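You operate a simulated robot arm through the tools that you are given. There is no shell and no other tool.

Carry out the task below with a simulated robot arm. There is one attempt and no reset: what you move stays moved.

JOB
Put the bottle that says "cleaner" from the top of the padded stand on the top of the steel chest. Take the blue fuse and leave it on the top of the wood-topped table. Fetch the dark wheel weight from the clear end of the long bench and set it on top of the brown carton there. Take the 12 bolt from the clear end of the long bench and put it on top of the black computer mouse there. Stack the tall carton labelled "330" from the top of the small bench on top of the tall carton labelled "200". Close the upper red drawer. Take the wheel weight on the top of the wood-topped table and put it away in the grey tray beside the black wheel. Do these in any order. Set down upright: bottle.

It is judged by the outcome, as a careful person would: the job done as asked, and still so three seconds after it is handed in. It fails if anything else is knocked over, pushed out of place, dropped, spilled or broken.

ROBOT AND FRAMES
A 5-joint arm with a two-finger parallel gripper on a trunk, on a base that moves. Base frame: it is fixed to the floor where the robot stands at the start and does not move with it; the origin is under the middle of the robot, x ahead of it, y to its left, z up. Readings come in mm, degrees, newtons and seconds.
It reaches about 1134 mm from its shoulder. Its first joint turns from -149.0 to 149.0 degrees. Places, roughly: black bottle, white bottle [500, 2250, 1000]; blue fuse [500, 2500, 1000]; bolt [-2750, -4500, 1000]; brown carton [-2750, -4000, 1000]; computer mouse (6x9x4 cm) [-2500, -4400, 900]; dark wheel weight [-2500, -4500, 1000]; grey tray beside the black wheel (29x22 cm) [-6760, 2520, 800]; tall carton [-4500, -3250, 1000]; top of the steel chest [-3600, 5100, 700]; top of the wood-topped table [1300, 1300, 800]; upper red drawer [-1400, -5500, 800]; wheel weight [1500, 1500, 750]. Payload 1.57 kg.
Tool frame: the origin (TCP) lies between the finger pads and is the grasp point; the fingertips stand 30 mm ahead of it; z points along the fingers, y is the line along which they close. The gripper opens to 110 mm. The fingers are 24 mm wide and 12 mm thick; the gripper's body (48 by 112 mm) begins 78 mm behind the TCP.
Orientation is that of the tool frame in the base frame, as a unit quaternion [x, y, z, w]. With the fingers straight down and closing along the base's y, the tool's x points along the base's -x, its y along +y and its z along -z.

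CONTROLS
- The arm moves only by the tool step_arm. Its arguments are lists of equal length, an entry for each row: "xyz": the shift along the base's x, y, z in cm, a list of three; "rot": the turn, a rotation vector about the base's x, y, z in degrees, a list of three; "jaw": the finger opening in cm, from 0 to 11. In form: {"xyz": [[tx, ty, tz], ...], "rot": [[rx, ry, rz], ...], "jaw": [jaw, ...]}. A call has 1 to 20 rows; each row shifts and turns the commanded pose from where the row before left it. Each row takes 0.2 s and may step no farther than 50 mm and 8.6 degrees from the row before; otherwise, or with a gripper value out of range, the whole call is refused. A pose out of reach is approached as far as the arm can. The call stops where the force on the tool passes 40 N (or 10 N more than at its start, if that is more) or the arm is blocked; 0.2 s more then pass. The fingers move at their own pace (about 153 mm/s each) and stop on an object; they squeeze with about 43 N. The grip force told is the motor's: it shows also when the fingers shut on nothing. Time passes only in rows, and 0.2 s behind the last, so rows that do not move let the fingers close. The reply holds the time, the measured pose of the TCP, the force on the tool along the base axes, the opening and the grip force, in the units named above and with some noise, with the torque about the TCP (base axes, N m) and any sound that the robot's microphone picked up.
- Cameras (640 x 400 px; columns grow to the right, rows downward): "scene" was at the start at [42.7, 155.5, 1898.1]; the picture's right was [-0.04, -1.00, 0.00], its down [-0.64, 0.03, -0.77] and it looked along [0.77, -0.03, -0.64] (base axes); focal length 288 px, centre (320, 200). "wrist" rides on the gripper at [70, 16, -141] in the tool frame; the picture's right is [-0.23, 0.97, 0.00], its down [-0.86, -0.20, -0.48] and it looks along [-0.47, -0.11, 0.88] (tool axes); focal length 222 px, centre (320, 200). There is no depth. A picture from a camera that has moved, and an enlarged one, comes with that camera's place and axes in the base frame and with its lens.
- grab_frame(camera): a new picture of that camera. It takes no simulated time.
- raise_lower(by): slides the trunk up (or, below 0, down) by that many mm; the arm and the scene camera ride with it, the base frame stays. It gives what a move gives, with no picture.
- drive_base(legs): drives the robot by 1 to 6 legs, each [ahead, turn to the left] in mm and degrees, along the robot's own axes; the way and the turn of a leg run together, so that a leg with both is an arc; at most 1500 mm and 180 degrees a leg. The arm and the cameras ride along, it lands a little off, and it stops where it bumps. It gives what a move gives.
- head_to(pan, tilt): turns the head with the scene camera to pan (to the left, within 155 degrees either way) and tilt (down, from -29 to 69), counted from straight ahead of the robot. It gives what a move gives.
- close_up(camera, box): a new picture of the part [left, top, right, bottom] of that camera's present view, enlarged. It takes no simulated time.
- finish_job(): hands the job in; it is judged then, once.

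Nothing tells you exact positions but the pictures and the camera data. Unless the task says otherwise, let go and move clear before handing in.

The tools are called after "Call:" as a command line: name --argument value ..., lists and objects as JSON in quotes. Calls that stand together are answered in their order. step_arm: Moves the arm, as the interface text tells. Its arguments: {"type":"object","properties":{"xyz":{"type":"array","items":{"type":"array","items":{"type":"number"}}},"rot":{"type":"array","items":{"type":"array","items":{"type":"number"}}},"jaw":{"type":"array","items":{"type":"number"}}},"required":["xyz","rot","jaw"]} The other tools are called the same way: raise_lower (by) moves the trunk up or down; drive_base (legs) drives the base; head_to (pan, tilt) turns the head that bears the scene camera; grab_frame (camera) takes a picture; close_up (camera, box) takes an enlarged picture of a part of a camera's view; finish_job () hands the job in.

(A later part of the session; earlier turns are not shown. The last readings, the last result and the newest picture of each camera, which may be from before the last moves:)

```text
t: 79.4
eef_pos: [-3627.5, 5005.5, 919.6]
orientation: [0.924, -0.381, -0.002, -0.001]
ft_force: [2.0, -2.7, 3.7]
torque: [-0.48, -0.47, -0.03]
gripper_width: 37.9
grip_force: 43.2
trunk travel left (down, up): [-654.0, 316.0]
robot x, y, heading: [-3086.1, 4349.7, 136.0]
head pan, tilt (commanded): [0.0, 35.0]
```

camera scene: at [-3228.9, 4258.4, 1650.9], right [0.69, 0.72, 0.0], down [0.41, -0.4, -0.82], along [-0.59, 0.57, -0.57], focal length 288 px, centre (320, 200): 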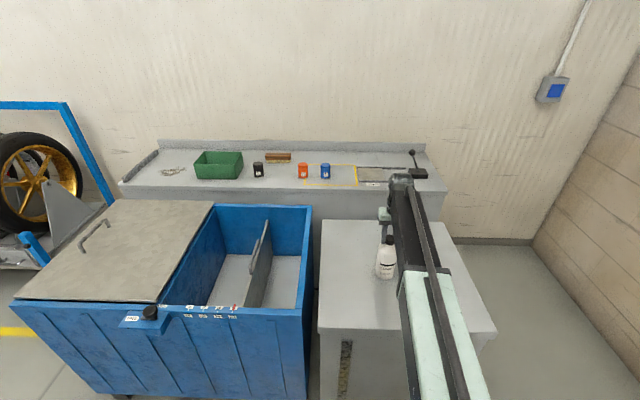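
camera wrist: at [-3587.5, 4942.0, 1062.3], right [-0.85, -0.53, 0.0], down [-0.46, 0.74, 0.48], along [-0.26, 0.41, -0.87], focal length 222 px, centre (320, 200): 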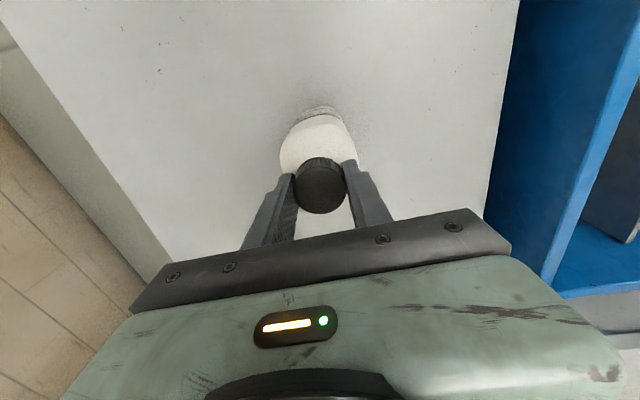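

Call:
step_arm --xyz '[[0, 0, 0], [0, 0, 0], [0, 0, 0], [0, 0, 0]]' --rot '[[0, 0, 0], [0, 0, 0], [0, 0, 0], [0, 0, 0]]' --jaw '[4.5, 6, 8, 11]'

Call:
raise_lower --by 150

Call:
grab_frame --camera "wrist"

Call:
grab_frame --camera "scene"

```text
t: 80.4
eef_pos: [-3627.5, 5005.9, 921.3]
orientation: [0.924, -0.381, -0.002, -0.001]
ft_force: [-0.6, -1.3, -0.5]
torque: [0.03, -0.01, -0.01]
gripper_width: 110.0
grip_force: 0.2
trunk travel left (down, up): [-654.0, 316.0]
robot x, y, heading: [-3084.6, 4354.6, 136.1]
head pan, tilt (commanded): [0.0, 35.0]
```

```text
t: 82.2
eef_pos: [-3628.7, 5006.0, 1070.8]
orientation: [0.924, -0.382, -0.003, -0.001]
ft_force: [0.1, -0.2, 0.1]
torque: [-0.03, -0.01, 0.03]
gripper_width: 110.2
grip_force: 0.1
trunk travel left (down, up): [-804.0, 166.0]
robot x, y, heading: [-3084.4, 4353.9, 136.0]
head pan, tilt (commanded): [0.0, 35.0]
```

```text
taken
camera wrist: at [-3589.2, 4944.0, 1212.3], right [-0.85, -0.53, 0.0], down [-0.46, 0.74, 0.48], along [-0.26, 0.41, -0.88], focal length 222 px, centre (320, 200)
```

wrist: 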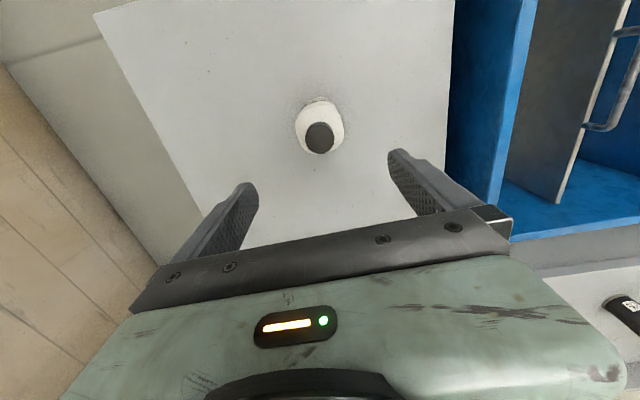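

```text
taken
camera scene: at [-3231.8, 4261.7, 1803.0], right [0.69, 0.72, 0.0], down [0.41, -0.4, -0.82], along [-0.59, 0.57, -0.57], focal length 288 px, centre (320, 200)
```

scene: 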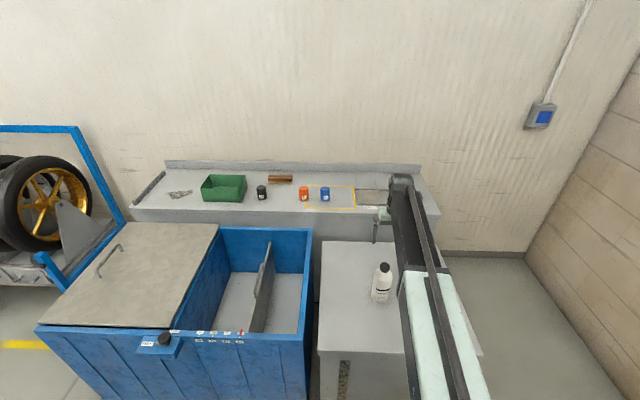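

The bottle stands upright on the chest. Next is the fuse: I'll back off, turn around and drive back to the stand.

Call:
raise_lower --by 100

Call:
drive_base --legs '[[-350, 0], [0, 174], [1500, 0], [1500, 0], [430, 0], [0, 95]]'

Call:
head_to --pan 0 --tilt 35

Call:
grab_frame --camera "scene"

```text
t: 83.5
eef_pos: [-3627.6, 5005.8, 1170.2]
orientation: [0.924, -0.382, -0.002, 0.0]
ft_force: [-0.1, -0.1, -0.4]
torque: [0.01, 0.09, 0.0]
gripper_width: 110.2
grip_force: 0.0
trunk travel left (down, up): [-904.0, 66.0]
robot x, y, heading: [-3081.5, 4353.5, 136.1]
head pan, tilt (commanded): [0.0, 35.0]
```

```text
t: 113.3
eef_pos: [98.6, 2098.6, 1170.4]
orientation: [-0.391, 0.92, 0.001, 0.002]
ft_force: [0.3, 0.0, 0.9]
torque: [0.03, 0.01, 0.0]
gripper_width: 109.7
grip_force: 0.1
trunk travel left (down, up): [-904.0, 66.0]
robot x, y, heading: [-516.4, 1519.4, 46.6]
head pan, tilt (commanded): [0.0, 35.0]
```

```text
t: 113.9
eef_pos: [98.5, 2097.1, 1171.0]
orientation: [-0.391, 0.92, 0.0, 0.003]
ft_force: [-0.3, 0.4, 0.0]
torque: [-0.01, 0.01, 0.04]
gripper_width: 110.0
grip_force: 0.1
trunk travel left (down, up): [-904.0, 66.0]
robot x, y, heading: [-515.7, 1515.5, 46.4]
head pan, tilt (commanded): [0.0, 35.0]
```

```text
taken
camera scene: at [-607.9, 1666.5, 1903.0], right [0.72, -0.69, 0.0], down [-0.4, -0.42, -0.82], along [0.56, 0.59, -0.57], focal length 288 px, centre (320, 200)
```

scene: 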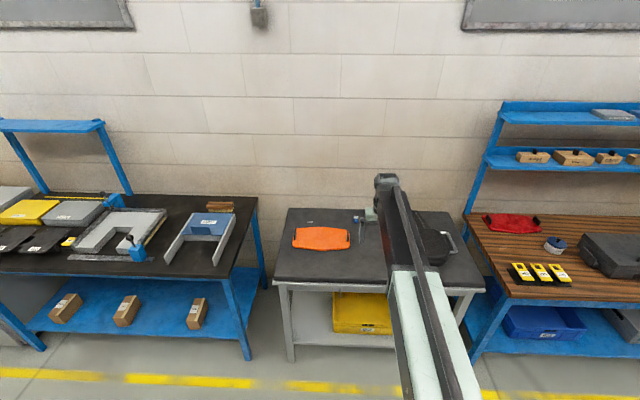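

Call:
drive_base --legs '[[400, 0]]'

Call:
grab_frame --camera "wrist"

Call:
close_up --camera "scene" --box '[240, 150, 480, 300]'

```text
t: 116.4
eef_pos: [373.0, 2390.9, 1172.3]
orientation: [-0.394, 0.919, 0.001, 0.001]
ft_force: [0.9, -0.1, -0.7]
torque: [-0.02, 0.0, -0.01]
gripper_width: 110.1
grip_force: 0.2
trunk travel left (down, up): [-904.0, 66.0]
robot x, y, heading: [-239.7, 1805.6, 46.8]
head pan, tilt (commanded): [0.0, 35.0]
```

```text
taken
camera wrist: at [312.9, 2352.0, 1312.0], right [-0.55, 0.84, 0.0], down [0.73, 0.48, 0.48], along [0.4, 0.26, -0.88], focal length 222 px, centre (320, 200)
```

wrist: 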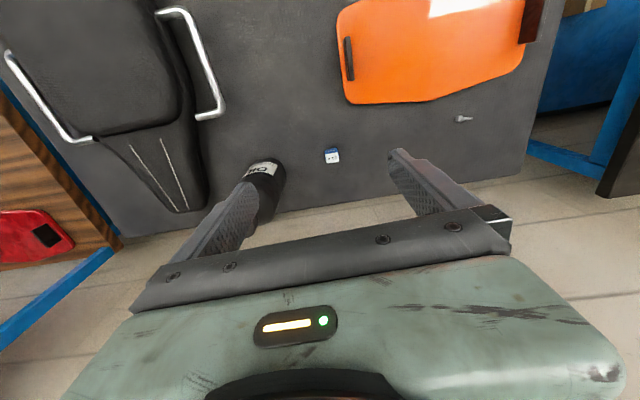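

```text
2.67 times, centred on (360, 225) of scene
camera zoom: at [-331.0, 1957.4, 1903.0], right [0.73, -0.68, 0.0], down [-0.39, -0.42, -0.82], along [0.56, 0.6, -0.57], focal length 767 px, centre (213, 133)
```

zoom: 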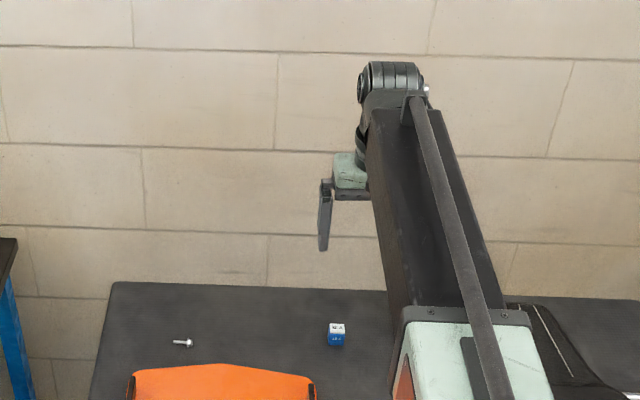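

The fuse is in view at roughly (415, 2447), with the OIL bottle about 136 mm to its right. I'll move above it with a narrower jaw and inspect.

Call:
step_arm --xyz '[[2.1, 2.8, 0], [2.1, 2.8, 0], [0, 0, 0]]' --rot '[[0, 0, 0], [0, 0, 0], [0, 0, 0]]' --jaw '[9, 6.5, 6.5]'

Call:
grab_frame --camera "wrist"

Call:
close_up --camera "wrist" --box '[220, 70, 420, 210]'

```text
t: 117.2
eef_pos: [414.3, 2450.1, 1170.9]
orientation: [-0.394, 0.919, 0.001, 0.003]
ft_force: [0.0, -0.2, -0.6]
torque: [0.04, 0.0, 0.0]
gripper_width: 65.1
grip_force: 0.0
trunk travel left (down, up): [-904.0, 66.0]
robot x, y, heading: [-240.7, 1806.3, 46.8]
head pan, tilt (commanded): [0.0, 35.0]
```

```text
taken
camera wrist: at [355.5, 2408.3, 1312.5], right [-0.55, 0.84, 0.0], down [0.73, 0.48, 0.48], along [0.4, 0.26, -0.88], focal length 222 px, centre (320, 200)
```

wrist: 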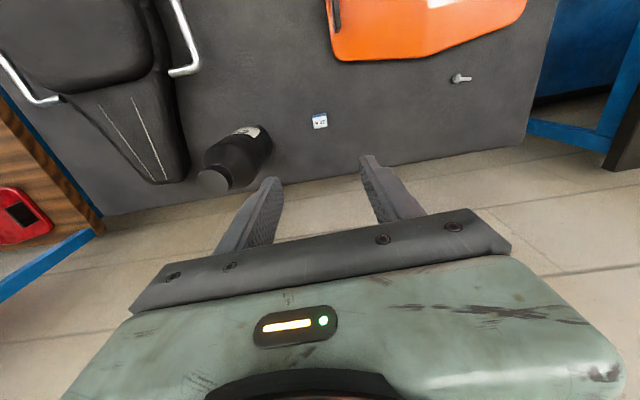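

```text
2.86 times, centred on (320, 140) of wrist
camera zoom: at [355.5, 2408.3, 1312.5], right [-0.55, 0.84, 0.0], down [0.73, 0.48, 0.48], along [0.4, 0.26, -0.88], focal length 635 px, centre (320, 371)
```

zoom: 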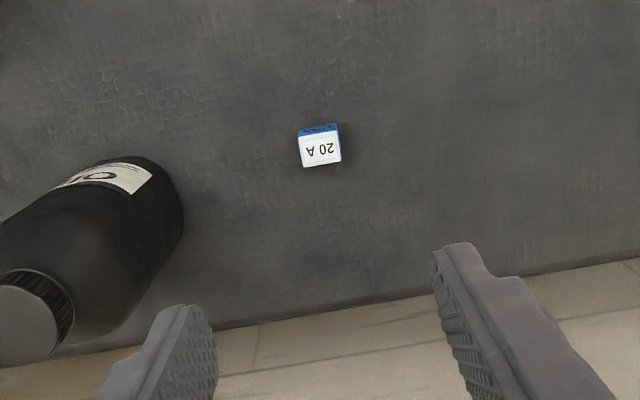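

The gripper is centered over the "20 A" fuse and aligned with its faces; the OIL bottle has about 40+ mm of clearance. Lowering.

Call:
raise_lower --by -240

Call:
close_up --camera "wrist" --box '[220, 70, 420, 210]'

Call:
grab_frame --camera "scene"

```text
t: 119.7
eef_pos: [415.8, 2448.4, 930.6]
orientation: [-0.394, 0.919, 0.001, 0.003]
ft_force: [0.2, -0.5, -0.3]
torque: [-0.02, -0.02, 0.03]
gripper_width: 64.9
grip_force: 0.1
trunk travel left (down, up): [-664.0, 306.0]
robot x, y, heading: [-238.9, 1806.8, 47.0]
head pan, tilt (commanded): [0.0, 35.0]
```

```text
2.86 times, centred on (320, 140) of wrist
camera zoom: at [355.5, 2408.3, 1072.4], right [-0.55, 0.84, 0.0], down [0.73, 0.48, 0.48], along [0.4, 0.26, -0.88], focal length 635 px, centre (320, 371)
```

zoom: 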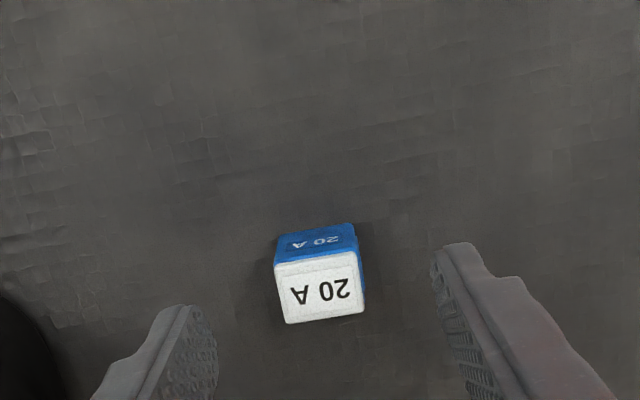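

```text
taken
camera scene: at [-331.6, 1956.7, 1663.1], right [0.73, -0.68, 0.0], down [-0.39, -0.42, -0.82], along [0.56, 0.6, -0.57], focal length 288 px, centre (320, 200)
```

scene: 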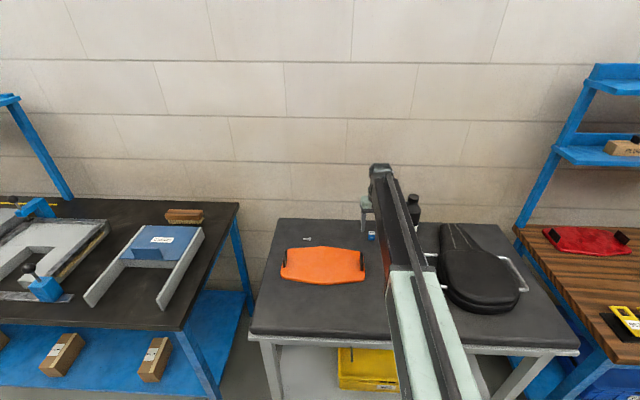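

The fuse's top seems to be at about z 887. Lower 33 mm and close gently.

Call:
raise_lower --by -33

Call:
close_up --camera "wrist" --box '[220, 100, 420, 240]'

```text
t: 120.5
eef_pos: [416.0, 2448.5, 897.6]
orientation: [-0.394, 0.919, 0.001, 0.002]
ft_force: [0.8, -0.3, 0.7]
torque: [0.05, -0.05, 0.02]
gripper_width: 65.0
grip_force: 0.0
trunk travel left (down, up): [-631.0, 339.0]
robot x, y, heading: [-237.8, 1806.9, 46.8]
head pan, tilt (commanded): [0.0, 35.0]
```

```text
2.86 times, centred on (320, 170) of wrist
camera zoom: at [355.5, 2408.2, 1039.4], right [-0.55, 0.84, 0.0], down [0.73, 0.48, 0.48], along [0.4, 0.26, -0.88], focal length 635 px, centre (320, 286)
```

zoom: 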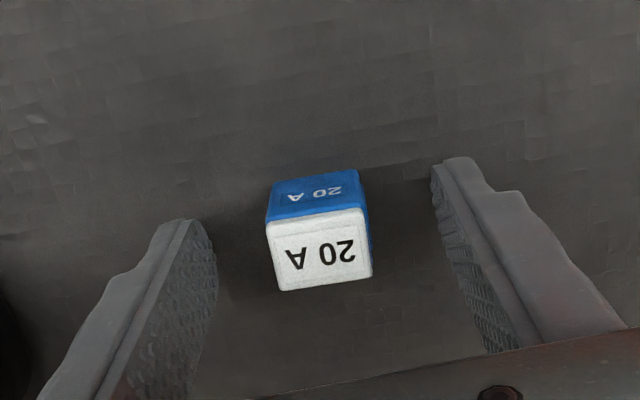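

Call:
step_arm --xyz '[[0, 0, 0], [0, 0, 0], [0, 0, 0], [0, 0, 0]]' --rot '[[0, 0, 0], [0, 0, 0], [0, 0, 0], [0, 0, 0]]' --jaw '[5, 3.5, 2, 1.5]'

Call:
raise_lower --by 60

Call:
close_up --camera "wrist" --box '[220, 100, 420, 240]'

```text
t: 121.5
eef_pos: [415.4, 2448.0, 897.7]
orientation: [-0.394, 0.919, 0.001, 0.004]
ft_force: [-0.4, 0.4, 0.0]
torque: [0.03, -0.02, -0.01]
gripper_width: 24.6
grip_force: 36.2
trunk travel left (down, up): [-631.0, 339.0]
robot x, y, heading: [-240.5, 1805.9, 46.8]
head pan, tilt (commanded): [0.0, 35.0]
```

```text
t: 122.5
eef_pos: [416.3, 2448.3, 958.3]
orientation: [-0.394, 0.919, 0.001, 0.002]
ft_force: [0.1, 0.8, 0.3]
torque: [0.03, -0.01, -0.01]
gripper_width: 24.3
grip_force: 36.3
trunk travel left (down, up): [-691.0, 279.0]
robot x, y, heading: [-239.3, 1803.8, 46.8]
head pan, tilt (commanded): [0.0, 35.0]
```

```text
2.86 times, centred on (320, 170) of wrist
camera zoom: at [355.6, 2408.4, 1099.3], right [-0.55, 0.84, 0.0], down [0.73, 0.48, 0.48], along [0.4, 0.26, -0.88], focal length 635 px, centre (320, 286)
```

zoom: 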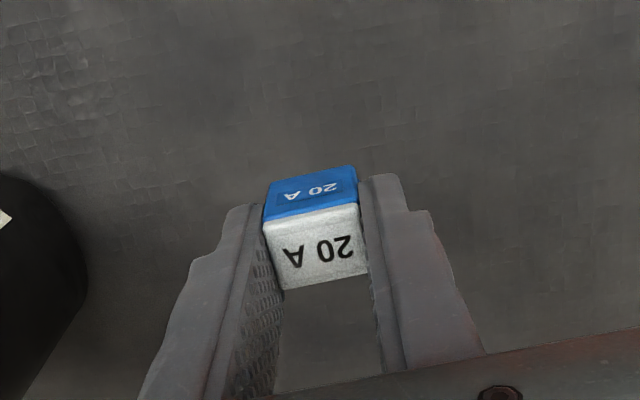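

The fuse is held (24.5 mm wide). I'll lift it, back off and drive to the front of the wood table.

Call:
raise_lower --by 200

Call:
drive_base --legs '[[-400, 0], [0, -92], [1282, 0], [0, 90]]'

Call:
head_to --pan 0 --tilt 35

Call:
grab_frame --camera "scene"

Call:
grab_frame --camera "wrist"

```text
t: 124.7
eef_pos: [416.3, 2448.8, 1156.6]
orientation: [-0.394, 0.919, 0.001, 0.002]
ft_force: [0.8, -0.3, 0.0]
torque: [0.02, -0.03, 0.02]
gripper_width: 24.3
grip_force: 35.6
trunk travel left (down, up): [-891.0, 79.0]
robot x, y, heading: [-238.5, 1807.1, 46.4]
head pan, tilt (commanded): [0.0, 35.0]
```

```text
t: 141.0
eef_pos: [1021.4, 1321.8, 1158.5]
orientation: [-0.423, 0.906, 0.002, 0.003]
ft_force: [0.5, -0.1, 0.1]
torque: [0.03, 0.03, -0.02]
gripper_width: 24.2
grip_force: 36.1
trunk travel left (down, up): [-891.0, 79.0]
robot x, y, heading: [448.3, 613.9, 50.1]
head pan, tilt (commanded): [0.0, 35.0]
```

```text
t: 141.6
eef_pos: [1022.4, 1321.4, 1157.6]
orientation: [-0.422, 0.907, 0.001, 0.003]
ft_force: [0.8, -0.4, -0.4]
torque: [0.01, 0.02, 0.0]
gripper_width: 24.4
grip_force: 36.0
trunk travel left (down, up): [-891.0, 79.0]
robot x, y, heading: [443.8, 606.4, 49.9]
head pan, tilt (commanded): [0.0, 35.0]
```

```text
taken
camera scene: at [345.8, 755.0, 1890.0], right [0.77, -0.64, 0.0], down [-0.37, -0.44, -0.82], along [0.53, 0.63, -0.57], focal length 288 px, centre (320, 200)
```

scene: 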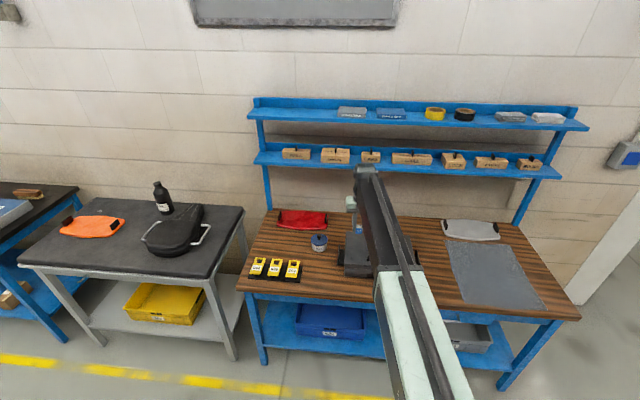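

```text
taken
camera wrist: at [965.5, 1277.7, 1299.2], right [-0.6, 0.8, 0.0], down [0.7, 0.53, 0.48], along [0.39, 0.29, -0.88], focal length 222 px, centre (320, 200)
```

wrist: 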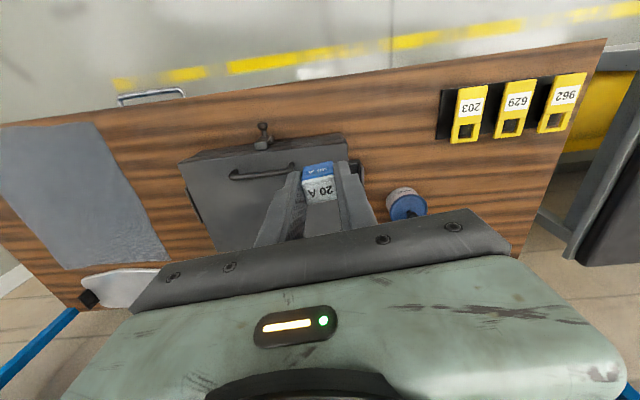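

I'm in front of the wood table holding the fuse. There's a free gap between the key rail and the toolbox; I'll put the fuse there, moving over it first.

Call:
step_arm --xyz '[[-1.75, 3.8, 0], [-1.75, 3.8, 0], [-1.75, 3.8, 0], [-1.75, 3.8, 0]]' --rot '[[0, 0, 0], [0, 0, 0], [0, 0, 0], [0, 0, 0]]' --jaw '[1.5, 1.5, 1.5, 1.5]'

Call:
grab_frame --camera "wrist"

Call:
close_up --camera "scene" --box '[240, 160, 480, 310]'

```text
t: 142.6
eef_pos: [924.3, 1428.5, 1158.0]
orientation: [-0.422, 0.906, 0.002, 0.003]
ft_force: [0.0, 0.2, -0.1]
torque: [-0.03, 0.01, -0.03]
gripper_width: 24.3
grip_force: 36.3
out of reach, approached as far as the arm can: row 2, 3, 4
trunk travel left (down, up): [-891.0, 79.0]
robot x, y, heading: [442.3, 610.7, 49.8]
head pan, tilt (commanded): [0.0, 35.0]
```

```text
taken
camera wrist: at [866.2, 1384.3, 1299.2], right [-0.6, 0.8, 0.0], down [0.7, 0.52, 0.48], along [0.39, 0.29, -0.87], focal length 222 px, centre (320, 200)
```

wrist: 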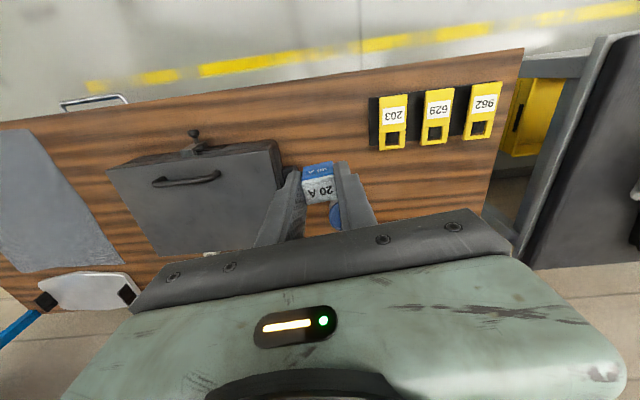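

```text
2.67 times, centred on (360, 235) of scene
camera zoom: at [345.1, 755.0, 1890.0], right [0.77, -0.64, 0.0], down [-0.37, -0.44, -0.82], along [0.53, 0.63, -0.57], focal length 767 px, centre (213, 107)
```

zoom: 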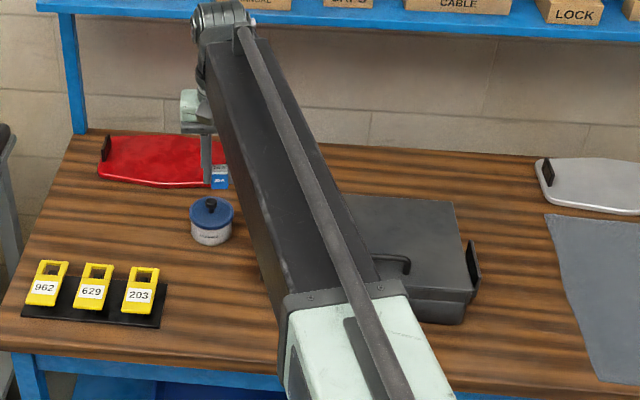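

That's at the arm's limit (about 905 mm with the tool down). I'll retract, square up the heading, and drive closer.

Call:
step_arm --xyz '[[-2, -3.65, 0], [-2, -3.65, 0], [-2, -3.65, 0], [-2, -3.65, 0], [-2, -3.65, 0], [-2, -3.65, 0], [-2, -3.65, 0]]' --rot '[[0, 0, 0], [0, 0, 0], [0, 0, 0], [0, 0, 0], [0, 0, 0], [0, 0, 0], [0, 0, 0]]' --jaw '[1.5, 1.5, 1.5, 1.5, 1.5, 1.5, 1.5]'

Call:
drive_base --legs '[[0, -4.9], [360, 0]]'

Call:
grab_frame --camera "wrist"

Call:
grab_frame --camera "scene"

```text
t: 144.2
eef_pos: [781.2, 1172.9, 1158.2]
orientation: [-0.423, 0.906, 0.001, 0.002]
ft_force: [-0.7, 0.1, 0.1]
torque: [0.02, -0.02, 0.0]
gripper_width: 24.5
grip_force: 36.3
trunk travel left (down, up): [-891.0, 79.0]
robot x, y, heading: [448.8, 613.7, 49.8]
head pan, tilt (commanded): [0.0, 35.0]
```

```text
t: 147.0
eef_pos: [1094.1, 1404.1, 1156.5]
orientation: [-0.383, 0.924, 0.0, 0.002]
ft_force: [-0.8, -0.2, -0.3]
torque: [0.0, 0.05, 0.0]
gripper_width: 24.3
grip_force: 36.2
trunk travel left (down, up): [-891.0, 79.0]
robot x, y, heading: [709.3, 872.0, 44.5]
head pan, tilt (commanded): [0.0, 35.0]
```

```text
taken
camera wrist: at [1032.4, 1364.9, 1299.2], right [-0.53, 0.85, 0.0], down [0.74, 0.46, 0.48], along [0.41, 0.25, -0.88], focal length 222 px, centre (320, 200)
```

wrist: 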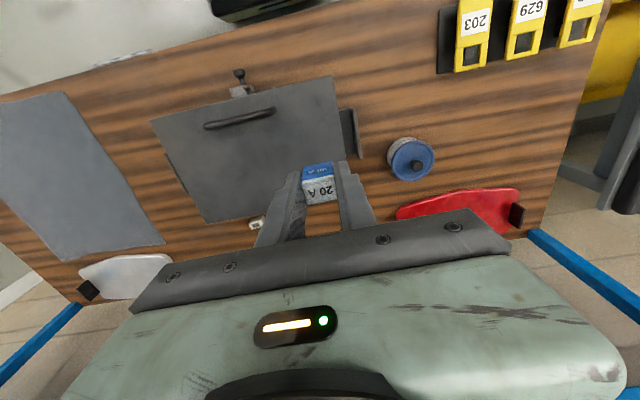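

```text
taken
camera scene: at [620.7, 1026.0, 1890.0], right [0.7, -0.71, 0.0], down [-0.41, -0.4, -0.82], along [0.58, 0.58, -0.57], focal length 288 px, centre (320, 200)
```

scene: 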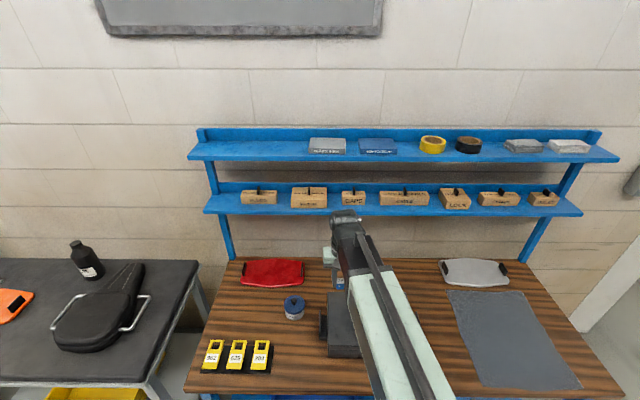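

The gap between key rail and toolbox is clear. Moving the fuse above it.

Call:
step_arm --xyz '[[-3.65, 2.0, 0], [-3.65, 2.0, 0], [-3.65, 2.0, 0], [-3.65, 2.1, 0]]' --rot '[[0, 0, 0], [0, 0, 0], [0, 0, 0], [0, 0, 0]]' --jaw '[1.5, 1.5, 1.5, 1.5]'

Call:
raise_lower --by -230

Call:
grab_frame --camera "wrist"

Call:
close_up --camera "scene" --box '[180, 200, 440, 362]'

```text
t: 148.0
eef_pos: [948.4, 1483.9, 1157.4]
orientation: [-0.382, 0.924, 0.0, 0.003]
ft_force: [0.6, 1.0, 0.2]
torque: [0.01, 0.01, 0.02]
gripper_width: 24.5
grip_force: 36.3
trunk travel left (down, up): [-891.0, 79.0]
robot x, y, heading: [706.2, 875.9, 44.7]
head pan, tilt (commanded): [0.0, 35.0]
```

```text
t: 150.5
eef_pos: [948.8, 1482.7, 927.3]
orientation: [-0.383, 0.924, 0.002, 0.003]
ft_force: [0.5, 0.5, -1.0]
torque: [-0.01, -0.02, -0.04]
gripper_width: 24.2
grip_force: 36.9
trunk travel left (down, up): [-661.0, 309.0]
robot x, y, heading: [707.4, 874.3, 44.8]
head pan, tilt (commanded): [0.0, 35.0]
```

```text
taken
camera wrist: at [888.6, 1444.4, 1069.5], right [-0.53, 0.85, 0.0], down [0.74, 0.46, 0.48], along [0.41, 0.26, -0.88], focal length 222 px, centre (320, 200)
```

wrist: 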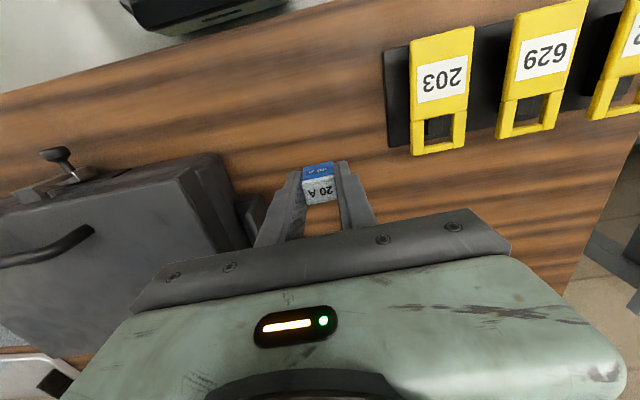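

```text
2.46 times, centred on (310, 281) of scene
camera zoom: at [620.2, 1025.4, 1660.1], right [0.7, -0.71, 0.0], down [-0.41, -0.4, -0.82], along [0.58, 0.58, -0.57], focal length 708 px, centre (345, 1)
```

zoom: 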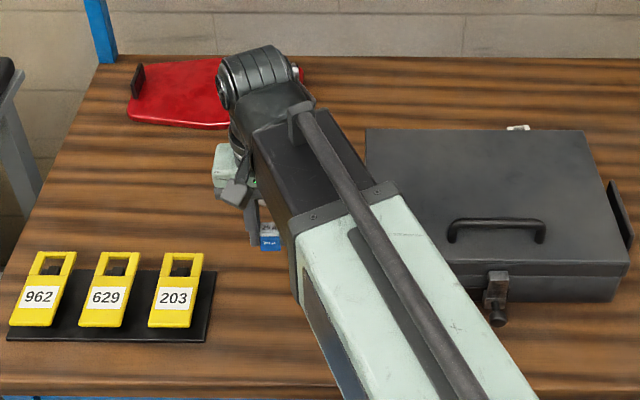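

The boom clears the toolbox sideways by about 50 mm. Lowering in stages until the fuse touches the table.

Call:
raise_lower --by -85

Call:
close_up --camera "wrist" --box '[200, 80, 440, 240]'

Call:
grab_frame --camera "scene"

```text
t: 151.7
eef_pos: [950.4, 1483.7, 842.3]
orientation: [-0.382, 0.924, 0.001, 0.002]
ft_force: [-0.4, -0.9, -0.6]
torque: [0.0, -0.03, 0.0]
gripper_width: 24.4
grip_force: 36.6
trunk travel left (down, up): [-576.0, 394.0]
robot x, y, heading: [706.9, 870.9, 44.6]
head pan, tilt (commanded): [0.0, 35.0]
```

```text
2.50 times, centred on (320, 160) of wrist
camera zoom: at [888.5, 1444.4, 984.4], right [-0.53, 0.85, 0.0], down [0.74, 0.46, 0.48], along [0.41, 0.26, -0.88], focal length 555 px, centre (320, 300)
```

zoom: 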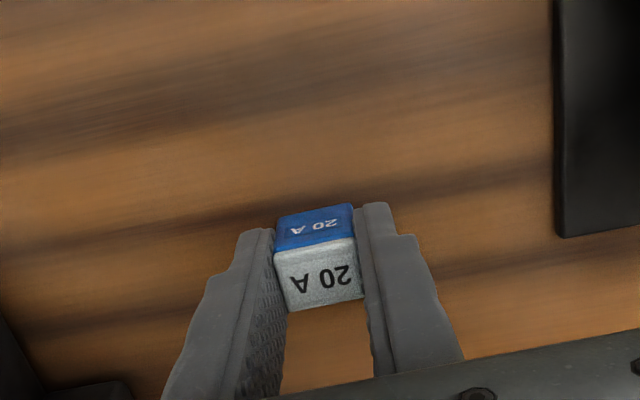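

```text
taken
camera scene: at [620.2, 1025.4, 1575.0], right [0.7, -0.71, 0.0], down [-0.41, -0.4, -0.82], along [0.58, 0.58, -0.57], focal length 288 px, centre (320, 200)
```

scene: 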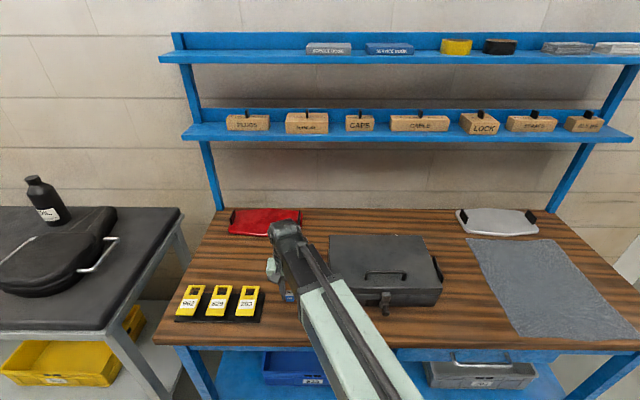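

Call:
raise_lower --by -10

Call:
raise_lower --by -8

Call:
raise_lower --by -6

Call:
close_up --camera "wrist" --box '[200, 80, 440, 240]'

```text
t: 152.2
eef_pos: [949.2, 1482.8, 834.9]
orientation: [-0.383, 0.924, 0.002, 0.003]
ft_force: [1.1, 5.8, 32.9]
torque: [0.2, -0.05, 0.01]
gripper_width: 24.5
grip_force: 36.4
trunk travel left (down, up): [-566.0, 404.0]
robot x, y, heading: [708.1, 872.6, 44.5]
head pan, tilt (commanded): [0.0, 35.0]
```

```text
t: 152.7
eef_pos: [949.0, 1481.9, 829.9]
orientation: [-0.382, 0.924, 0.002, 0.004]
ft_force: [0.4, -2.8, 51.2]
torque: [-0.51, 0.2, 0.05]
gripper_width: 25.1
grip_force: 37.0
trunk travel left (down, up): [-561.0, 409.0]
robot x, y, heading: [705.1, 873.5, 44.7]
head pan, tilt (commanded): [0.0, 35.0]
stopped: the force on the tool passed its limit at 86 N (the readings are from after the stop); the commanded pose is now the measured one
```

```text
t: 153.0
eef_pos: [948.5, 1481.3, 829.9]
orientation: [-0.382, 0.924, 0.002, 0.005]
ft_force: [0.2, -2.3, 54.3]
torque: [-0.54, 0.27, 0.03]
gripper_width: 24.8
grip_force: 36.6
trunk travel left (down, up): [-561.0, 409.0]
robot x, y, heading: [706.5, 869.4, 44.6]
head pan, tilt (commanded): [0.0, 35.0]
stopped: the force on the tool passed its limit at 73 N (the readings are from after the stop); the commanded pose is now the measured one
```

```text
2.50 times, centred on (320, 160) of wrist
camera zoom: at [887.4, 1442.0, 971.1], right [-0.53, 0.85, 0.0], down [0.74, 0.46, 0.49], along [0.41, 0.26, -0.87], focal length 555 px, centre (320, 300)
```

zoom: 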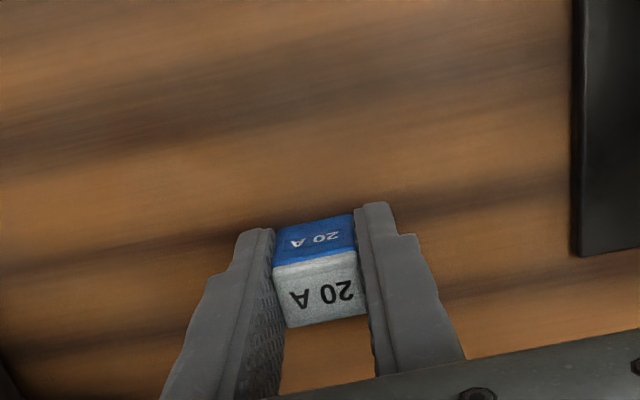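

The fuse is on the table (top z≈800) and I pressed a bit. I'll relieve the force and let go.

Call:
raise_lower --by 3

```text
t: 153.5
eef_pos: [950.4, 1484.0, 829.7]
orientation: [-0.381, 0.924, 0.001, 0.003]
ft_force: [-1.7, -2.6, 4.8]
torque: [-0.15, 0.04, 0.0]
gripper_width: 24.6
grip_force: 36.8
trunk travel left (down, up): [-564.0, 406.0]
robot x, y, heading: [707.7, 873.3, 44.7]
head pan, tilt (commanded): [0.0, 35.0]
```

Call:
step_arm --xyz '[[0, 0, 0], [0, 0, 0], [0, 0, 0]]' --rot '[[0, 0, 0], [0, 0, 0], [0, 0, 0]]' --jaw '[3.5, 5, 6]'

Call:
raise_lower --by 100

Call:
grab_frame --camera "wrist"

```text
t: 154.3
eef_pos: [949.5, 1484.1, 830.9]
orientation: [-0.383, 0.924, 0.001, 0.003]
ft_force: [-0.1, -1.1, -0.4]
torque: [-0.01, 0.01, -0.01]
gripper_width: 59.8
grip_force: 0.2
trunk travel left (down, up): [-564.0, 406.0]
robot x, y, heading: [708.8, 872.5, 44.6]
head pan, tilt (commanded): [0.0, 35.0]
```

```text
t: 155.6
eef_pos: [949.6, 1484.1, 931.0]
orientation: [-0.382, 0.924, 0.002, 0.004]
ft_force: [0.1, 0.1, -0.4]
torque: [-0.04, 0.04, 0.02]
gripper_width: 60.0
grip_force: 0.1
trunk travel left (down, up): [-664.0, 306.0]
robot x, y, heading: [707.1, 875.6, 44.8]
head pan, tilt (commanded): [0.0, 35.0]
```

```text
taken
camera wrist: at [888.7, 1445.1, 1071.7], right [-0.53, 0.85, 0.0], down [0.74, 0.46, 0.48], along [0.41, 0.26, -0.87], focal length 222 px, centre (320, 200)
```

wrist: 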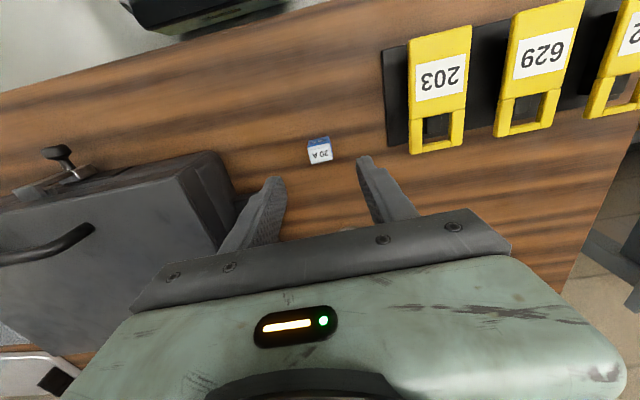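

The fuse stands on the wood table. Next the wheel weight lying behind the toolbox at about (1408, 1397): raise, move over the toolbox and look down at it.

Call:
raise_lower --by 100

Call:
step_arm --xyz '[[4.5, -0.9, 0], [4.5, -0.9, 0], [4.5, -0.9, 0], [4.5, -0.9, 0], [4.5, -0.9, 0], [4.5, -0.9, 0], [4.5, -0.9, 0], [4.5, -0.9, 0], [4.5, -0.9, 0]]' --rot '[[0, 0, 0], [0, 0, 0], [0, 0, 0], [0, 0, 0], [0, 0, 0], [0, 0, 0], [0, 0, 0], [0, 0, 0], [0, 0, 0]]' --jaw '[6, 6, 6, 6, 6, 6, 6, 6, 6]'

Call:
grab_frame --camera "wrist"

Call:
grab_frame --camera "scene"

```text
t: 157.0
eef_pos: [949.8, 1483.7, 1030.4]
orientation: [-0.383, 0.924, 0.002, 0.002]
ft_force: [0.4, 0.2, 0.2]
torque: [0.0, -0.03, 0.01]
gripper_width: 60.1
grip_force: 0.0
trunk travel left (down, up): [-764.0, 206.0]
robot x, y, heading: [708.3, 874.1, 44.6]
head pan, tilt (commanded): [0.0, 35.0]
```

```text
t: 159.0
eef_pos: [1356.6, 1400.6, 1031.2]
orientation: [-0.382, 0.924, 0.001, 0.004]
ft_force: [0.0, 0.2, 0.2]
torque: [-0.02, 0.01, -0.01]
gripper_width: 59.7
grip_force: 0.1
trunk travel left (down, up): [-764.0, 206.0]
robot x, y, heading: [705.0, 874.5, 44.7]
head pan, tilt (commanded): [0.0, 35.0]
```

```text
taken
camera wrist: at [1294.3, 1361.2, 1171.6], right [-0.53, 0.85, 0.0], down [0.74, 0.46, 0.48], along [0.41, 0.26, -0.87], focal length 222 px, centre (320, 200)
```

wrist: 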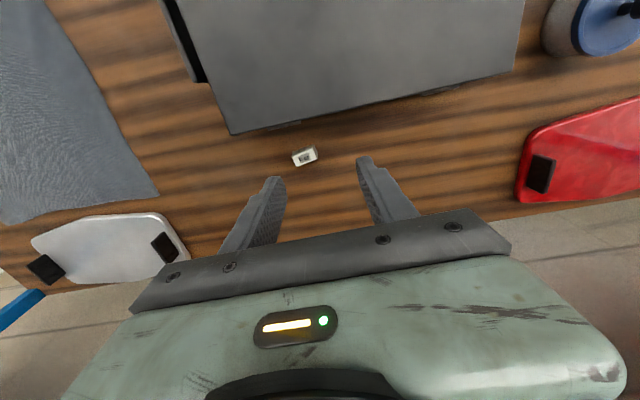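

```text
taken
camera scene: at [620.5, 1025.6, 1762.5], right [0.7, -0.71, 0.0], down [-0.41, -0.4, -0.82], along [0.58, 0.58, -0.57], focal length 288 px, centre (320, 200)
```

scene: 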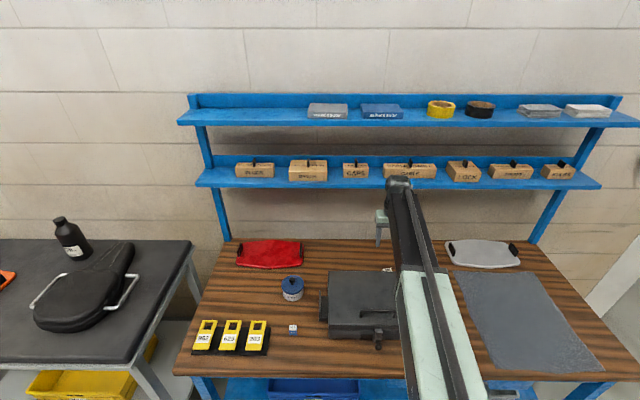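

Call:
close_up --camera "wrist" --box '[240, 100, 400, 200]'

```text
4.00 times, centred on (320, 150) of wrist
camera zoom: at [1294.3, 1361.2, 1171.6], right [-0.53, 0.85, 0.0], down [0.74, 0.46, 0.48], along [0.41, 0.26, -0.87], focal length 888 px, centre (320, 400)
```

zoom: 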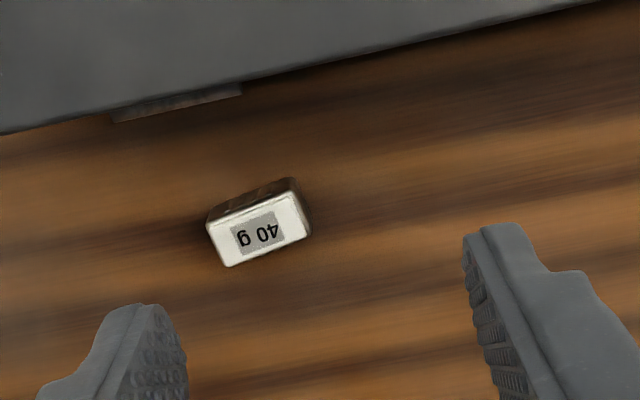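

The "40 g" weight is at about (1407, 1403), long axis 8° off from the gripper. I'll align and lower toward it.

Call:
step_arm --xyz '[[2.5, 0.15, 0], [2.5, 0.15, 0], [0, 0, 0]]' --rot '[[0, 0, 4], [0, 0, 4.2], [0, 0, 0]]' --jaw '[7, 7, 7]'

Call:
raise_lower --by -120

Call:
grab_frame --camera "wrist"

Call:
grab_frame --camera "scene"

```text
t: 159.8
eef_pos: [1403.4, 1404.9, 1029.7]
orientation: [-0.447, 0.895, 0.002, 0.002]
ft_force: [-0.7, -0.4, 0.2]
torque: [0.01, 0.03, 0.05]
gripper_width: 69.9
grip_force: 0.0
trunk travel left (down, up): [-764.0, 206.0]
robot x, y, heading: [706.2, 877.0, 44.7]
head pan, tilt (commanded): [0.0, 35.0]
```

```text
t: 161.3
eef_pos: [1403.4, 1404.3, 909.8]
orientation: [-0.447, 0.894, 0.002, 0.003]
ft_force: [-0.3, -0.4, 0.2]
torque: [0.01, 0.0, 0.0]
gripper_width: 69.8
grip_force: 0.1
trunk travel left (down, up): [-644.0, 326.0]
robot x, y, heading: [707.4, 873.4, 44.5]
head pan, tilt (commanded): [0.0, 35.0]
```

```text
taken
camera wrist: at [1348.4, 1356.6, 1051.7], right [-0.64, 0.77, 0.0], down [0.67, 0.56, 0.48], along [0.37, 0.31, -0.87], focal length 222 px, centre (320, 200)
```

wrist: 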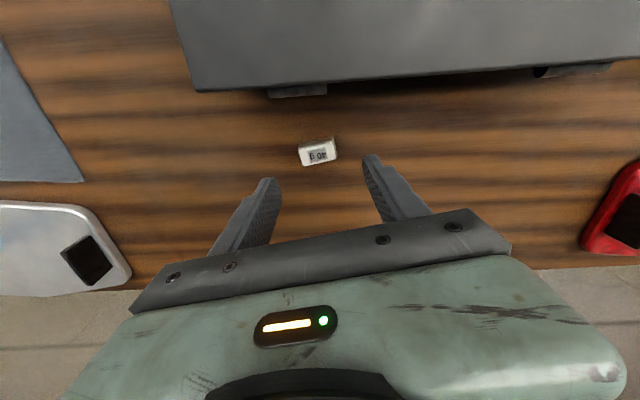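

```text
taken
camera scene: at [620.2, 1025.5, 1642.5], right [0.7, -0.71, 0.0], down [-0.41, -0.4, -0.82], along [0.58, 0.58, -0.57], focal length 288 px, centre (320, 200)
```

scene: 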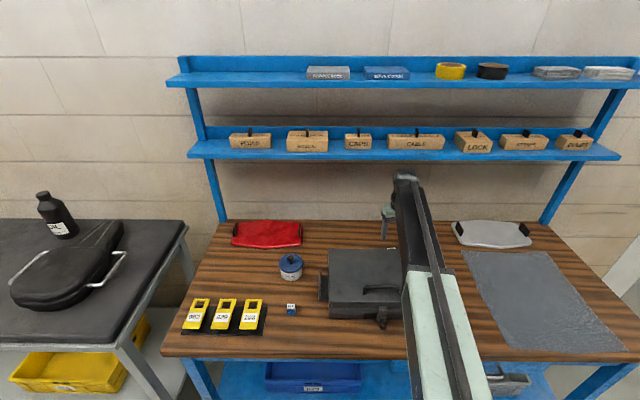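

Call:
close_up --camera "wrist" --box '[240, 110, 400, 210]'

```text
4.00 times, centred on (320, 160) of wrist
camera zoom: at [1348.4, 1356.6, 1051.7], right [-0.64, 0.77, 0.0], down [0.67, 0.56, 0.48], along [0.37, 0.31, -0.87], focal length 888 px, centre (320, 360)
```

zoom: 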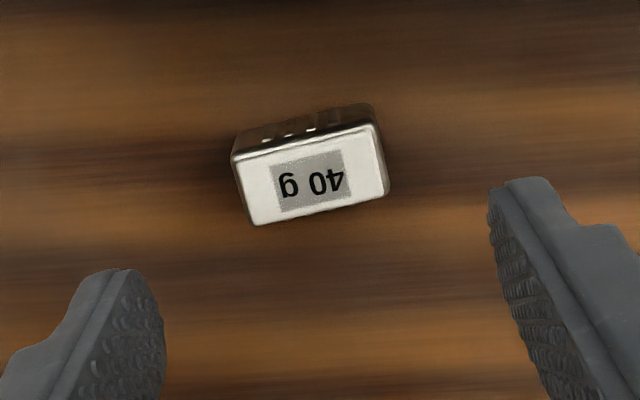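

Call:
step_arm --xyz '[[0.2, -0.2, 0], [0, 0, 0]]' --rot '[[0, 0, 0], [0, 0, 0]]' --jaw '[7, 7]'

Call:
raise_lower --by -75

Call:
close_up --camera "wrist" --box '[220, 110, 420, 235]'

```text
t: 161.9
eef_pos: [1405.4, 1401.5, 910.1]
orientation: [-0.447, 0.894, 0.002, 0.002]
ft_force: [-0.1, 0.6, 0.1]
torque: [0.01, 0.0, 0.01]
gripper_width: 70.1
grip_force: 0.1
trunk travel left (down, up): [-644.0, 326.0]
robot x, y, heading: [706.1, 874.8, 44.9]
head pan, tilt (commanded): [0.0, 35.0]
```

```text
t: 163.0
eef_pos: [1405.8, 1402.3, 836.4]
orientation: [-0.447, 0.894, 0.001, 0.003]
ft_force: [-1.2, -0.4, 0.0]
torque: [0.01, 0.04, 0.04]
gripper_width: 69.8
grip_force: 0.0
trunk travel left (down, up): [-569.0, 401.0]
robot x, y, heading: [708.9, 870.5, 44.6]
head pan, tilt (commanded): [0.0, 35.0]
```

```text
3.20 times, centred on (320, 172) of wrist
camera zoom: at [1350.9, 1354.8, 976.7], right [-0.64, 0.77, 0.0], down [0.67, 0.56, 0.48], along [0.37, 0.31, -0.87], focal length 711 px, centre (320, 288)
```

zoom: 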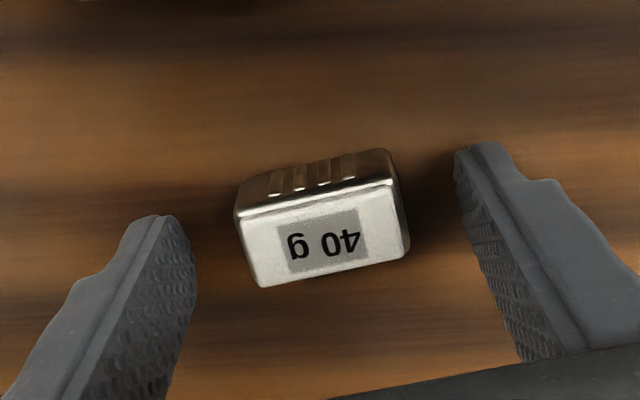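

Call:
step_arm --xyz '[[0, 0, 0], [0, 0, 0], [0, 0, 0], [0, 0, 0]]' --rot '[[0, 0, 0], [0, 0, 0], [0, 0, 0], [0, 0, 0]]' --jaw '[5, 4, 2.5, 2.5]'

Call:
raise_lower --by 40

Call:
close_up --camera "wrist" --box '[220, 110, 420, 235]'

```text
t: 164.0
eef_pos: [1405.7, 1402.4, 835.2]
orientation: [-0.448, 0.894, 0.001, 0.003]
ft_force: [0.0, 0.6, 1.5]
torque: [0.0, 0.01, 0.02]
gripper_width: 38.7
grip_force: 42.7
trunk travel left (down, up): [-569.0, 401.0]
robot x, y, heading: [708.2, 870.9, 44.4]
head pan, tilt (commanded): [0.0, 35.0]
```

```text
t: 164.8
eef_pos: [1406.6, 1402.2, 876.0]
orientation: [-0.448, 0.894, 0.002, 0.003]
ft_force: [1.1, -0.4, 0.3]
torque: [0.0, 0.0, 0.03]
gripper_width: 38.6
grip_force: 43.1
trunk travel left (down, up): [-609.0, 361.0]
robot x, y, heading: [707.7, 875.7, 44.7]
head pan, tilt (commanded): [0.0, 35.0]
```

```text
3.20 times, centred on (320, 172) of wrist
camera zoom: at [1350.9, 1354.9, 1016.6], right [-0.64, 0.77, 0.0], down [0.67, 0.56, 0.48], along [0.37, 0.31, -0.87], focal length 711 px, centre (320, 288)
```

zoom: 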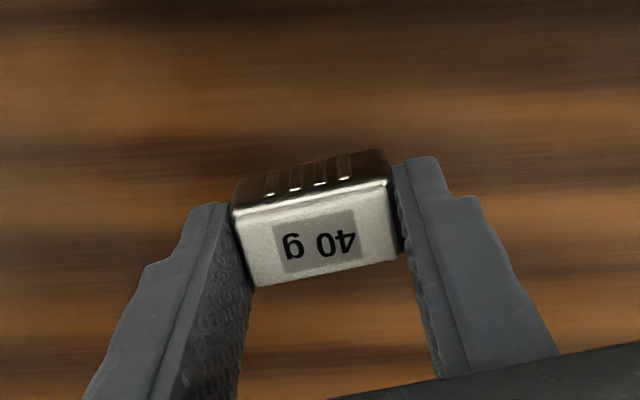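

The weight is gripped (38.7 mm). I'll lift it clear, back off from the table, retract the arm, and look at the path toward the far bench with the grey tray.

Call:
raise_lower --by 155

Call:
drive_base --legs '[[-450, 0]]'

Call:
step_arm --xyz '[[-3.1, -2.5, 0], [-3.1, -2.5, 0], [-3.1, -2.5, 0], [-3.1, -2.5, 0], [-3.1, -2.5, 0]]' --rot '[[0, 0, 0], [0, 0, 0], [0, 0, 0], [0, 0, 0], [0, 0, 0]]' --jaw '[2.5, 2.5, 2.5, 2.5, 2.5]'

Call:
raise_lower --by 100

Call:
drive_base --legs '[[0, 153.8], [1300, 0]]'

Call:
head_to --pan -30 --tilt 25

Call:
grab_frame --camera "scene"

```text
t: 166.6
eef_pos: [1406.4, 1402.1, 1029.6]
orientation: [-0.448, 0.894, 0.002, 0.003]
ft_force: [0.2, 0.3, -0.8]
torque: [0.0, 0.03, 0.0]
gripper_width: 38.7
grip_force: 43.0
trunk travel left (down, up): [-764.0, 206.0]
robot x, y, heading: [708.0, 871.0, 44.5]
head pan, tilt (commanded): [0.0, 35.0]
```

```text
t: 169.3
eef_pos: [1079.3, 1095.4, 1030.9]
orientation: [-0.455, 0.89, 0.001, 0.003]
ft_force: [-0.3, -0.3, -0.9]
torque: [-0.03, -0.01, 0.02]
gripper_width: 38.8
grip_force: 43.0
trunk travel left (down, up): [-764.0, 206.0]
robot x, y, heading: [390.6, 556.4, 45.8]
head pan, tilt (commanded): [0.0, 35.0]
```

```text
t: 170.5
eef_pos: [927.8, 972.6, 1031.0]
orientation: [-0.456, 0.89, 0.001, 0.003]
ft_force: [-0.6, 0.5, -0.1]
torque: [0.0, -0.01, -0.02]
gripper_width: 38.6
grip_force: 43.0
trunk travel left (down, up): [-764.0, 206.0]
robot x, y, heading: [390.0, 554.7, 45.7]
head pan, tilt (commanded): [0.0, 35.0]
```

```text
t: 171.8
eef_pos: [928.2, 972.6, 1130.2]
orientation: [-0.456, 0.89, 0.002, 0.003]
ft_force: [-0.3, 0.1, -0.4]
torque: [-0.02, 0.02, 0.03]
gripper_width: 38.7
grip_force: 42.9
trunk travel left (down, up): [-864.0, 106.0]
robot x, y, heading: [388.8, 555.6, 45.8]
head pan, tilt (commanded): [0.0, 35.0]
```

```text
t: 184.7
eef_pos: [-1548.8, 83.0, 1130.4]
orientation: [0.977, 0.213, -0.003, 0.0]
ft_force: [0.4, 0.2, -1.3]
torque: [-0.05, 0.0, 0.01]
gripper_width: 38.5
grip_force: 43.0
trunk travel left (down, up): [-864.0, 106.0]
robot x, y, heading: [-874.5, 182.7, -164.0]
head pan, tilt (commanded): [0.0, 35.0]
```

```text
t: 185.6
eef_pos: [-1548.2, 81.7, 1130.0]
orientation: [0.977, 0.213, -0.003, 0.001]
ft_force: [-0.4, -0.6, 0.0]
torque: [0.0, 0.01, -0.02]
gripper_width: 38.9
grip_force: 42.5
trunk travel left (down, up): [-864.0, 106.0]
robot x, y, heading: [-875.1, 181.7, -164.3]
head pan, tilt (commanded): [-30.0, 25.0]
```

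```text
taken
camera scene: at [-871.7, 53.0, 1878.2], right [0.24, 0.97, 0.0], down [0.41, -0.1, -0.91], along [-0.88, 0.22, -0.42], focal length 288 px, centre (320, 200)
```

scene: 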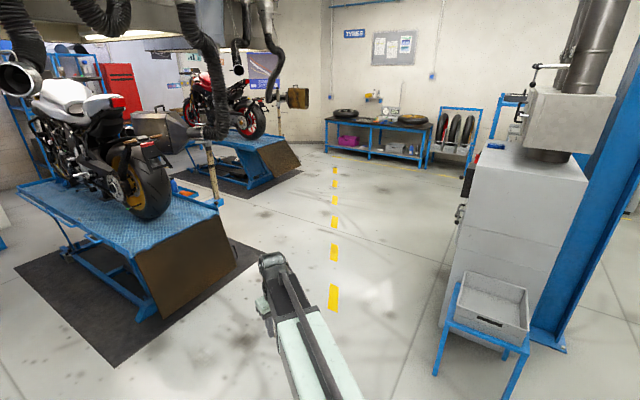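

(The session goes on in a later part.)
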